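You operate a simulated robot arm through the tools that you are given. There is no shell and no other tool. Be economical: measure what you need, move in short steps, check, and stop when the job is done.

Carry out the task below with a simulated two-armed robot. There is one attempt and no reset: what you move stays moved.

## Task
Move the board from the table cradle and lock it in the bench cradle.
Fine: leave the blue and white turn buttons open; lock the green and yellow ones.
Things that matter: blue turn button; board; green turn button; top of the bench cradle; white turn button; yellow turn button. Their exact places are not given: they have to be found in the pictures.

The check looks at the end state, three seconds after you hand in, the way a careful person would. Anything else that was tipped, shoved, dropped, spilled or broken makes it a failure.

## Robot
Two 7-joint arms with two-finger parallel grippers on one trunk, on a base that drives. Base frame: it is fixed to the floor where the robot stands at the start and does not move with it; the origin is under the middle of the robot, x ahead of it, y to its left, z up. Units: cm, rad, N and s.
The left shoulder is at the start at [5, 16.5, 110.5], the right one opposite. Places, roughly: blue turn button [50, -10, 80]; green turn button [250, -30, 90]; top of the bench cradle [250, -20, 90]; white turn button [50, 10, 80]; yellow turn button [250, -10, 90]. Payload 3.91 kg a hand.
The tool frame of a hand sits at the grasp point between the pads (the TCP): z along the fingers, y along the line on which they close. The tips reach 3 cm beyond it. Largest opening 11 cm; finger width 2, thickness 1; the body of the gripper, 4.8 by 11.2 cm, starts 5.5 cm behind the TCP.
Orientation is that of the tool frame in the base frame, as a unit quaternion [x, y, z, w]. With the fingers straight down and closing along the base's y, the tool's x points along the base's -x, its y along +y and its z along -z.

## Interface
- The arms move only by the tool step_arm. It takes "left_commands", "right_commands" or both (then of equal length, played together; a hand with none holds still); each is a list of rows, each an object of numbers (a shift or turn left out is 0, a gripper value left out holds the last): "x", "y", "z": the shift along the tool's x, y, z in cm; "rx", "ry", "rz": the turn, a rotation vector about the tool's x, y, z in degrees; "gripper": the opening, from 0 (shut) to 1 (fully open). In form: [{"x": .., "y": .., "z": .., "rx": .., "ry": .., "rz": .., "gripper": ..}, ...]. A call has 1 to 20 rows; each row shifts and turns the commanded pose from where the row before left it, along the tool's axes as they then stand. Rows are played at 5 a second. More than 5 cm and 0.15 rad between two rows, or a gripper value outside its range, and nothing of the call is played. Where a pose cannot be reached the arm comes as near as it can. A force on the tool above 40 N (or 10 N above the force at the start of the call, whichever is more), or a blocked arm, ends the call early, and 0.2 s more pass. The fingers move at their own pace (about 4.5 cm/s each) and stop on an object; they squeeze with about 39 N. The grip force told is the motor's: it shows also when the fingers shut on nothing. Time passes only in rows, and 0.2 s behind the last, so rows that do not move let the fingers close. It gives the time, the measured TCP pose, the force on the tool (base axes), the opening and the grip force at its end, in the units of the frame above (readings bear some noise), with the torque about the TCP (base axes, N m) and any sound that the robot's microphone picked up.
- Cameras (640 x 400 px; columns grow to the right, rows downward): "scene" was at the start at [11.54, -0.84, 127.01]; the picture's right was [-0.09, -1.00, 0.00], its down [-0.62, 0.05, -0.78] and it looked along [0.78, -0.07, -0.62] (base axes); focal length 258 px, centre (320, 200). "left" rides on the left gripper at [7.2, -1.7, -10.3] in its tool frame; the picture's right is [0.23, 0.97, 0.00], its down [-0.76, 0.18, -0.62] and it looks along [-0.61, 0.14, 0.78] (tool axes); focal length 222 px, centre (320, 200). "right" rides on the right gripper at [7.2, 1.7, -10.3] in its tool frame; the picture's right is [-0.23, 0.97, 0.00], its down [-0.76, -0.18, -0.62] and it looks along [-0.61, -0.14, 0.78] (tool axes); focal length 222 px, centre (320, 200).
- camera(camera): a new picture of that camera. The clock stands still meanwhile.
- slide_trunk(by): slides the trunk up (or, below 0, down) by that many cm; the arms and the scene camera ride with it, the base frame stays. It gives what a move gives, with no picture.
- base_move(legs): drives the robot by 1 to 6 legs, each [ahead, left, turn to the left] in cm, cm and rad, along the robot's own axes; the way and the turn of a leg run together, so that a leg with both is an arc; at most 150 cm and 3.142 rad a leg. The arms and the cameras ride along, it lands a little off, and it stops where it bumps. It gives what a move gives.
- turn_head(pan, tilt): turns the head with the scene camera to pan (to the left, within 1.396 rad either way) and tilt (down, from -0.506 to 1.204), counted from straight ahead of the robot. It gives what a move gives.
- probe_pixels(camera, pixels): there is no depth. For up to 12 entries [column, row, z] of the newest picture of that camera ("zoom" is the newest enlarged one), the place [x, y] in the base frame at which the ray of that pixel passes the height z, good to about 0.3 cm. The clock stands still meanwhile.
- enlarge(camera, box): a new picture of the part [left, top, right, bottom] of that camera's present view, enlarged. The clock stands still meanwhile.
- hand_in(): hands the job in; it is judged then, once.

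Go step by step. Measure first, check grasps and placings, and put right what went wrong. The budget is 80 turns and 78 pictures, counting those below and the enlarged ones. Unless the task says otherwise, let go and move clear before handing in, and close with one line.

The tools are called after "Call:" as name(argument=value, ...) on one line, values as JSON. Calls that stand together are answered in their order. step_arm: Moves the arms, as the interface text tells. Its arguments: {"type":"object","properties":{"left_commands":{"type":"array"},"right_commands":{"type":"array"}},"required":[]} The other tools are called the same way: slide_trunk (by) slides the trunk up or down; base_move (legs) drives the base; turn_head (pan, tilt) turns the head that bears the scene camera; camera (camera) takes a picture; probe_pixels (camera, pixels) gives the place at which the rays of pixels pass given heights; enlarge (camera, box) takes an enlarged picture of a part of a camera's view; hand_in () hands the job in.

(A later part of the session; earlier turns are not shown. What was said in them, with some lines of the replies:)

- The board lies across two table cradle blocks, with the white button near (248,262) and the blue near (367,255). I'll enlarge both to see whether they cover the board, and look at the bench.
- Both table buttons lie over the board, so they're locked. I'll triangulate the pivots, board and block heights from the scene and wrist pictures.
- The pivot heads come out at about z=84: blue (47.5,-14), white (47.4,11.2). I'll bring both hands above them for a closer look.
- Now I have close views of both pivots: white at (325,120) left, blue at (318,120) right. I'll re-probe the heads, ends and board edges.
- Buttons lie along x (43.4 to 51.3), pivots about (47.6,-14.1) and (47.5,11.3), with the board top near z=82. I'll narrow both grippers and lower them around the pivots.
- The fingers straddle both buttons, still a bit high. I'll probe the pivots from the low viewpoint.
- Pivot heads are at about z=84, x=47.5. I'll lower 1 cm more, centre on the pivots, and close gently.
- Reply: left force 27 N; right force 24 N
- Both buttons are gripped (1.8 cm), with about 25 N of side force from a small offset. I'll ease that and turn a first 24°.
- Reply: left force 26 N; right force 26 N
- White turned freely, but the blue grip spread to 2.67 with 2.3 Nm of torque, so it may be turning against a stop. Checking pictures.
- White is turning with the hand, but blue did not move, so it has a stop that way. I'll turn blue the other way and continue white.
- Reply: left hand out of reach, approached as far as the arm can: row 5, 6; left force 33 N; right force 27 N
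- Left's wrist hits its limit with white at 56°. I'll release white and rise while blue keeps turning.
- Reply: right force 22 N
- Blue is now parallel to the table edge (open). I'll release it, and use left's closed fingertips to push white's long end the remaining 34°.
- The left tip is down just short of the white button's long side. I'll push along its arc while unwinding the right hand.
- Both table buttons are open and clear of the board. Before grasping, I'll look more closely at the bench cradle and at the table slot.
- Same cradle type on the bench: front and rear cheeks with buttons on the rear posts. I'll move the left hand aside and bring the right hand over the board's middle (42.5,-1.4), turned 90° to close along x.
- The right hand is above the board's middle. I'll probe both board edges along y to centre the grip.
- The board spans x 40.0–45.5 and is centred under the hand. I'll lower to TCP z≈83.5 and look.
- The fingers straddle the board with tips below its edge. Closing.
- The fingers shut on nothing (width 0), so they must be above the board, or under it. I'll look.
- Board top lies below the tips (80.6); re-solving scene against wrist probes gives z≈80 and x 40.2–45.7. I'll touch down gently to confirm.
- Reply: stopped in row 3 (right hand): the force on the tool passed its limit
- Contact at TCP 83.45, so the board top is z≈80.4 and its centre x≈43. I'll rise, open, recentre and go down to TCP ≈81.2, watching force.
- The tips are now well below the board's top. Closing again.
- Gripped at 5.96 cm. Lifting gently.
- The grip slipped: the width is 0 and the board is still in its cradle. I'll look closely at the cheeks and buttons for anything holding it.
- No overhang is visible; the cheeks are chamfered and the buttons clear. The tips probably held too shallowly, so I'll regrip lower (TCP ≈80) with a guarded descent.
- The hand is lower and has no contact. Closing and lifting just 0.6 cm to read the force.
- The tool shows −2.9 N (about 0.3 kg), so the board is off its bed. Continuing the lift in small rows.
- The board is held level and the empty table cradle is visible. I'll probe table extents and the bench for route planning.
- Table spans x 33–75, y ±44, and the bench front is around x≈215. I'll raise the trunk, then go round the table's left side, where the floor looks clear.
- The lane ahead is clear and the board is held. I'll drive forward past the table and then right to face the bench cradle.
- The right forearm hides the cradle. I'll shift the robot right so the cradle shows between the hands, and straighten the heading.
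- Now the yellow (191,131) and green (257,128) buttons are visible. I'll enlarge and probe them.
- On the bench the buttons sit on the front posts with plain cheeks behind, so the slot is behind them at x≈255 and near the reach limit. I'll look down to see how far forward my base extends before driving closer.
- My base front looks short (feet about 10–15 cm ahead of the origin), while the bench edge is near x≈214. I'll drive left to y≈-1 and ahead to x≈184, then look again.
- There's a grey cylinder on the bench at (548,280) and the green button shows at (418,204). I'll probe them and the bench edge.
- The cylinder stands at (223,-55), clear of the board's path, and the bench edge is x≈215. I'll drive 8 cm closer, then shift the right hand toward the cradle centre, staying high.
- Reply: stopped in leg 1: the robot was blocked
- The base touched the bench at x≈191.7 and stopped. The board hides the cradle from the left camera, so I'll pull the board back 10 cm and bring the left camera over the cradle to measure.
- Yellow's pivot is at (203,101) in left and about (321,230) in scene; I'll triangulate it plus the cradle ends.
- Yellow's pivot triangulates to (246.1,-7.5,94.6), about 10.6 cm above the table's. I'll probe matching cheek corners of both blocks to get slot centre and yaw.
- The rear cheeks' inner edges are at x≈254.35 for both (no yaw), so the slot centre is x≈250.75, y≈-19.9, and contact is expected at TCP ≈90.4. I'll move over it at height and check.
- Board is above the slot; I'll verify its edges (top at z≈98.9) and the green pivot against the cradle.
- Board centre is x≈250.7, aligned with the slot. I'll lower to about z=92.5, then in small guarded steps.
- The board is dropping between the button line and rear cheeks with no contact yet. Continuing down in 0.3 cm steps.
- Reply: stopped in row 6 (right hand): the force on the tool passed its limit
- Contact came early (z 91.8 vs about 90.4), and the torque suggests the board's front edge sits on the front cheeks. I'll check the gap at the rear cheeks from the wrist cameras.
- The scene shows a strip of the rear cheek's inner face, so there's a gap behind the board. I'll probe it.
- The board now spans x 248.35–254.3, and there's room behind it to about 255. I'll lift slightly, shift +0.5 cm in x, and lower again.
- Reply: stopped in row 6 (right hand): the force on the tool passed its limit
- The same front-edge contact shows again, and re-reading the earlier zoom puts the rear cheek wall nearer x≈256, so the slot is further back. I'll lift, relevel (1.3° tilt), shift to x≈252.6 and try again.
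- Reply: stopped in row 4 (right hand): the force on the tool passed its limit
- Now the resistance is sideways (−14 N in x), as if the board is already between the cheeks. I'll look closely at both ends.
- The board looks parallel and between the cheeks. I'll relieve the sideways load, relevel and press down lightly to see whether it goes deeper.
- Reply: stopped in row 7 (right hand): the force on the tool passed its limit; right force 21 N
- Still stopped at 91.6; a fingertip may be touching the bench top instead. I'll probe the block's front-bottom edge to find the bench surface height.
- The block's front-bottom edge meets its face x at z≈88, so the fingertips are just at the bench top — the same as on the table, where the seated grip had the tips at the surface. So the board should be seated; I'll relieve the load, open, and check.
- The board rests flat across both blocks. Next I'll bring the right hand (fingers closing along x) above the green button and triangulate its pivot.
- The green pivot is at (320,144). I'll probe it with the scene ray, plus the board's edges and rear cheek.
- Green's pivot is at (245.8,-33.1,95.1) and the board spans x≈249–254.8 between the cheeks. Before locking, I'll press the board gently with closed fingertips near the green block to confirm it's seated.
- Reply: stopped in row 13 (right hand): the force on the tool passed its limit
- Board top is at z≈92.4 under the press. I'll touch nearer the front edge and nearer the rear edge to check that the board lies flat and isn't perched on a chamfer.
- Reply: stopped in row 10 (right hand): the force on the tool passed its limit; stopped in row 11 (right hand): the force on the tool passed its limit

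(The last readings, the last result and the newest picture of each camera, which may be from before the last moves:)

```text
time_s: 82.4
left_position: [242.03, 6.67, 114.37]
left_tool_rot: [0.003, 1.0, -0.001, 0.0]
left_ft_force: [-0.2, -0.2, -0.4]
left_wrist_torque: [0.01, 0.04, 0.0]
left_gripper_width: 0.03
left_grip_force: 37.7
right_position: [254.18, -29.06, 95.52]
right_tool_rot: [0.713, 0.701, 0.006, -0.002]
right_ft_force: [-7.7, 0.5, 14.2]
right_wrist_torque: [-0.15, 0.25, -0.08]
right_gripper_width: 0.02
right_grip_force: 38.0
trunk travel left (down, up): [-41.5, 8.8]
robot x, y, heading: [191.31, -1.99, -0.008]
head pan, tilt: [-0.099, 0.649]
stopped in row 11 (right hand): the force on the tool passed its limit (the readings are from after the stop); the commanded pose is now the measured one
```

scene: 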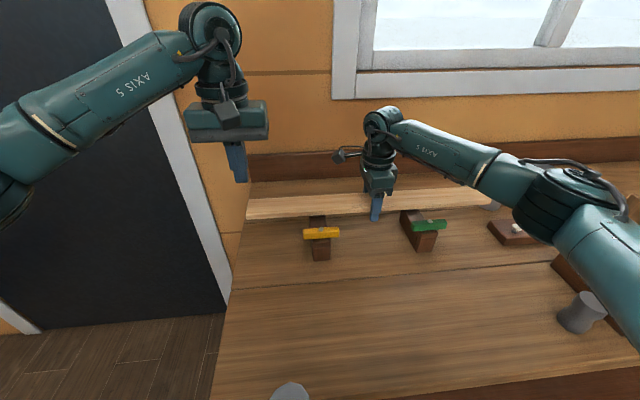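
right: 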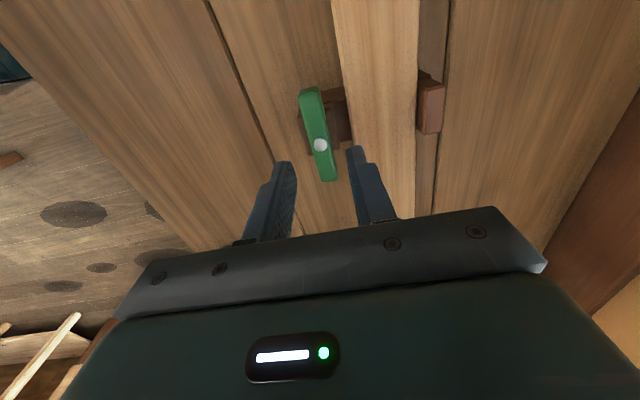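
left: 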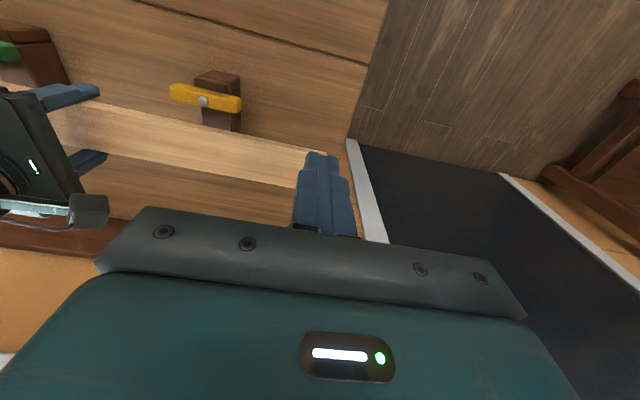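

Front and rear touches agree (92.4/92.5), so the board lies flat on its bed. Next, grip the green button at (245.8,-33.1), TCP ≈96.7.

Call:
step_arm(right_commands=[{"z": -3}, {"z": -3}, {"y": -2.8, "x": -1.3, "gripper": 0.32}, {"y": -2.8, "x": -1.3}, {"y": -2.8, "x": -1.4}, {}, {"z": 2.5}, {"z": 1.5}, {"z": 0.5}, {"z": 0.3}, {}])

Call:
camera(camera="right")

```text
time_s: 84.8
left_position: [242.33, 6.78, 114.43]
left_tool_rot: [0.002, 1.0, -0.001, -0.001]
left_ft_force: [0.9, -0.2, -0.9]
left_wrist_torque: [0.0, 0.01, -0.02]
left_gripper_width: 0.0
left_grip_force: 37.8
right_position: [245.87, -32.91, 96.32]
right_tool_rot: [0.713, 0.701, 0.005, -0.003]
right_ft_force: [-0.7, 0.7, 1.0]
right_wrist_torque: [-0.02, -0.01, -0.02]
right_gripper_width: 3.54
right_grip_force: 0.1
trunk travel left (down, up): [-41.5, 8.8]
robot x, y, heading: [191.41, -1.9, -0.008]
head pan, tilt: [-0.099, 0.649]
```

```text
7 pictures are left
```

right: 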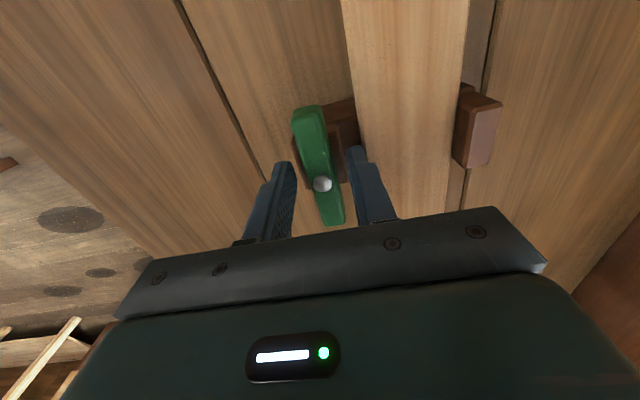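

The fingers straddle the green button with no contact. Closing, then a test turn of −24°.

Call:
step_arm(right_commands=[{"gripper": 0}, {}, {}, {"rz": -8}, {"rz": -8}, {"rz": -8}, {}])

```text
time_s: 86.4
left_position: [242.12, 6.71, 114.32]
left_tool_rot: [0.003, 1.0, 0.0, 0.0]
left_ft_force: [0.9, -1.0, -0.3]
left_wrist_torque: [0.0, 0.0, -0.02]
left_gripper_width: 0.0
left_grip_force: 37.3
right_position: [245.77, -32.96, 96.32]
right_tool_rot: [0.551, 0.835, 0.003, -0.004]
right_ft_force: [-11.9, 1.1, -4.5]
right_wrist_torque: [0.16, 0.57, -0.05]
right_gripper_width: 1.78
right_grip_force: 45.2
trunk travel left (down, up): [-41.5, 8.8]
robot x, y, heading: [191.7, -1.45, -0.01]
head pan, tilt: [-0.099, 0.649]
```

Green turns freely (width 1.78, almost no torque). Continuing to lock.

Call:
step_arm(right_commands=[{"rz": -8.3}, {"rz": -8.3}, {"rz": -8.3}, {"rz": -8.3}, {"rz": -8.3}, {"rz": -8.3}, {"rz": -8.3}, {"rz": -8.3}, {}])

Call:
camera(camera="right")

```text
time_s: 88.4
left_position: [242.2, 6.5, 114.42]
left_tool_rot: [0.003, 1.0, 0.0, 0.0]
left_ft_force: [-0.4, 0.1, -0.1]
left_wrist_torque: [-0.02, -0.02, -0.01]
left_gripper_width: 0.01
left_grip_force: 37.6
right_position: [245.47, -33.42, 96.24]
right_tool_rot: [0.004, 1.0, 0.002, -0.004]
right_ft_force: [-25.6, -12.7, -10.6]
right_wrist_torque: [-0.77, 0.49, -0.07]
right_gripper_width: 1.76
right_grip_force: 44.5
trunk travel left (down, up): [-41.5, 8.8]
robot x, y, heading: [191.48, -1.78, -0.006]
head pan, tilt: [-0.099, 0.649]
```

```text
6 pictures are left
```

right: 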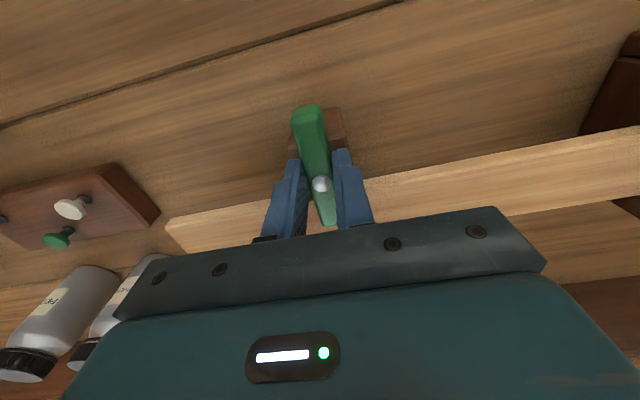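

Green lies across the board edge, parallel to x: locked. I'll release, rise, move the left hand aside, and bring the right hand over the yellow pivot (246.0,-7.4) turned 90° again.

Call:
step_arm(right_commands=[{"gripper": 0.32}, {}, {}, {"z": -3}, {"z": -3}, {"y": 4, "x": -0.5}, {"y": 4}, {"y": 4, "rz": 8.2}, {"rz": 8.2}, {"rz": 8.2}, {"rz": 8.2}, {"rz": 8.2}, {"rz": 8.2}, {"rz": 8.2}, {"rz": 8.2}, {"rz": 8.2}, {"rz": 8.2}, {"rz": 8.2}, {}], left_commands=[{}, {}, {}, {"y": 3, "x": 2}, {"y": 3, "x": 2}, {"y": 3, "x": 2}, {"y": 3, "x": 2}, {"y": 2}, {}, {}, {}, {}, {}, {}, {}, {}, {}, {}, {}])

```text
time_s: 92.4
left_position: [234.52, 20.92, 114.4]
left_tool_rot: [0.003, 1.0, 0.0, -0.001]
left_ft_force: [0.4, -0.5, 0.8]
left_wrist_torque: [-0.02, -0.02, -0.05]
left_gripper_width: 0.0
left_grip_force: 37.8
right_position: [246.56, -20.88, 102.54]
right_tool_rot: [0.712, 0.703, 0.005, -0.003]
right_ft_force: [-0.4, 0.7, -0.8]
right_wrist_torque: [0.03, 0.0, -0.02]
right_gripper_width: 3.5
right_grip_force: 0.0
trunk travel left (down, up): [-41.5, 8.8]
robot x, y, heading: [191.45, -1.94, -0.01]
head pan, tilt: [-0.099, 0.649]
```

Now to the yellow pivot and down around it.

Call:
step_arm(right_commands=[{"x": 3.4, "y": -0.2}, {"x": 3.4, "y": -0.2}, {"x": 3.4, "y": -0.2}, {"x": 3.25, "y": -0.1}, {}, {"z": 2.5}, {"z": 2}, {"z": 1}, {"z": 0.6}, {}])

Call:
camera(camera="right")

```text
time_s: 94.6
left_position: [234.44, 20.83, 114.51]
left_tool_rot: [0.003, 1.0, -0.002, -0.001]
left_ft_force: [0.5, -0.1, -0.4]
left_wrist_torque: [0.01, 0.03, 0.0]
left_gripper_width: 0.02
left_grip_force: 37.6
right_position: [245.9, -7.4, 96.34]
right_tool_rot: [0.712, 0.703, 0.004, -0.003]
right_ft_force: [-0.2, -0.5, 0.1]
right_wrist_torque: [0.01, 0.04, -0.01]
right_gripper_width: 3.53
right_grip_force: 0.1
trunk travel left (down, up): [-41.5, 8.8]
robot x, y, heading: [191.74, -1.62, -0.007]
head pan, tilt: [-0.099, 0.649]
```

```text
5 pictures are left
```

right: 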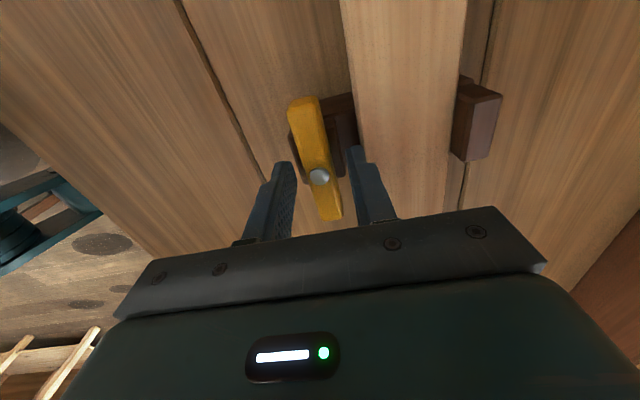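

The yellow pivot (319,177) sits about 0.4 cm toward +y compared with the green grip. I'll correct, close and test-turn.

Call:
step_arm(right_commands=[{"x": 0.4, "y": -0.1}, {"gripper": 0}, {}, {}, {"rz": -8}, {"rz": -8}, {"rz": -8}, {}])

```text
time_s: 96.4
left_position: [234.28, 20.78, 114.25]
left_tool_rot: [0.003, 1.0, -0.001, 0.0]
left_ft_force: [0.6, 0.0, 0.4]
left_wrist_torque: [0.01, 0.0, -0.02]
left_gripper_width: 0.0
left_grip_force: 37.4
right_position: [245.85, -7.1, 96.3]
right_tool_rot: [0.549, 0.836, 0.005, -0.003]
right_ft_force: [-4.4, -2.3, 2.2]
right_wrist_torque: [0.94, 0.93, -0.02]
right_gripper_width: 1.77
right_grip_force: 45.2
trunk travel left (down, up): [-41.5, 8.8]
robot x, y, heading: [191.45, -1.53, -0.007]
head pan, tilt: [-0.099, 0.649]
```

Yellow turns freely too. Completing the turn, then releasing and rising.

Call:
step_arm(right_commands=[{"rz": -8.3}, {"rz": -8.3}, {"rz": -8.3}, {"rz": -8.3}, {"rz": -8.3}, {"rz": -8.3}, {"rz": -8.3}, {"rz": -8.3}, {}, {"gripper": 0.35}, {}, {}, {"z": -3}, {"z": -3}, {"z": -4}, {}])

Call:
camera(camera="right")

```text
time_s: 99.8
left_position: [234.45, 20.8, 114.32]
left_tool_rot: [0.002, 1.0, 0.0, -0.001]
left_ft_force: [-0.5, 0.5, 0.0]
left_wrist_torque: [-0.02, 0.0, 0.01]
left_gripper_width: 0.0
left_grip_force: 37.5
right_position: [246.0, -7.11, 106.61]
right_tool_rot: [0.003, 1.0, 0.006, 0.0]
right_ft_force: [0.3, -0.1, 0.0]
right_wrist_torque: [-0.03, -0.02, -0.02]
right_gripper_width: 3.86
right_grip_force: 0.1
trunk travel left (down, up): [-41.5, 8.8]
robot x, y, heading: [191.71, -1.77, -0.003]
head pan, tilt: [-0.099, 0.649]
```

```text
4 pictures are left
```

right: 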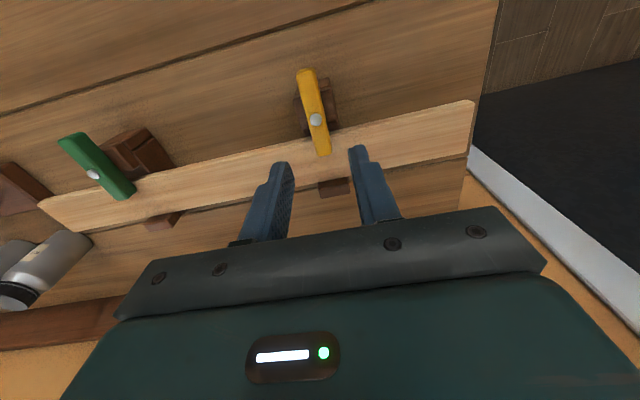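

Both buttons now lie across the board's edge. I'll draw the right hand back clear and take a final scene view.

Call:
step_arm(right_commands=[{"z": -3}, {"x": 3}, {"x": 3}, {"x": 3, "y": -2}, {"x": 3, "y": -3}, {"y": -4}, {"y": -4}, {}])

Call:
enlarge(camera="scene", box=[220, 150, 500, 300])

```text
time_s: 101.6
left_position: [234.55, 20.96, 114.31]
left_tool_rot: [0.002, 1.0, -0.001, 0.0]
left_ft_force: [-0.3, 0.1, 0.3]
left_wrist_torque: [0.02, 0.0, 0.03]
left_gripper_width: 0.0
left_grip_force: 37.4
right_position: [233.89, -19.99, 109.11]
right_tool_rot: [0.002, 1.0, 0.004, 0.002]
right_ft_force: [0.4, 0.5, 0.8]
right_wrist_torque: [-0.06, 0.0, 0.02]
right_gripper_width: 3.85
right_grip_force: 0.0
trunk travel left (down, up): [-41.5, 8.8]
robot x, y, heading: [191.44, -1.62, -0.009]
head pan, tilt: [-0.099, 0.649]
```

```text
2.29 times, centred on (360, 225) of scene
```

zoom: 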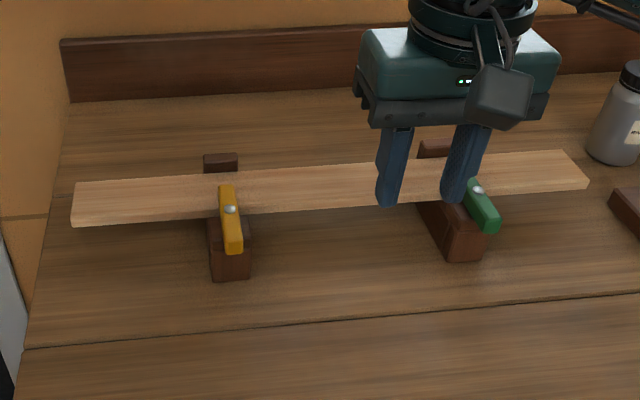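

The board sits in the bench cradle with yellow and green across its edge, and the hands are clear. I'll back the base off the bench and hand in.

Call:
base_move(legs=[[-12, 0, 0]])

Call:
camera(camera="scene")

```text
time_s: 102.8
left_position: [222.84, 20.93, 114.37]
left_tool_rot: [0.004, 1.0, -0.001, 0.0]
left_ft_force: [-0.4, 0.0, 1.0]
left_wrist_torque: [-0.02, 0.01, 0.01]
left_gripper_width: 0.0
left_grip_force: 37.8
right_position: [222.16, -20.12, 109.11]
right_tool_rot: [0.004, 1.0, 0.006, 0.001]
right_ft_force: [0.1, 0.0, 0.6]
right_wrist_torque: [0.02, -0.01, 0.0]
right_gripper_width: 3.85
right_grip_force: 0.1
trunk travel left (down, up): [-41.5, 8.8]
robot x, y, heading: [180.3, -1.74, -0.015]
head pan, tilt: [-0.099, 0.649]
```

```text
2 pictures are left
```

scene: 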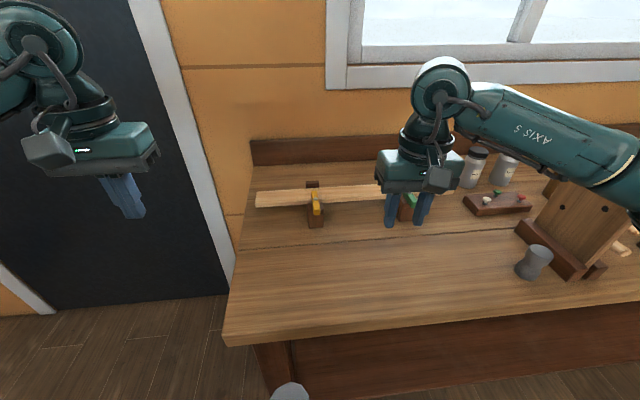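

Everything on the bench stands undisturbed, the board is in the cradle, and the robot is clear. Handing in.

Call:
hand_in()

```text
The job is handed in.
```

The board is in the bench cradle with the green and yellow turn buttons turned across its edge to lock it. The blue and white buttons on the table were left open, and I let go and backed clear before handing in. The base touched the bench once while approaching and stopped, and the last picture shows nothing on the bench tipped.
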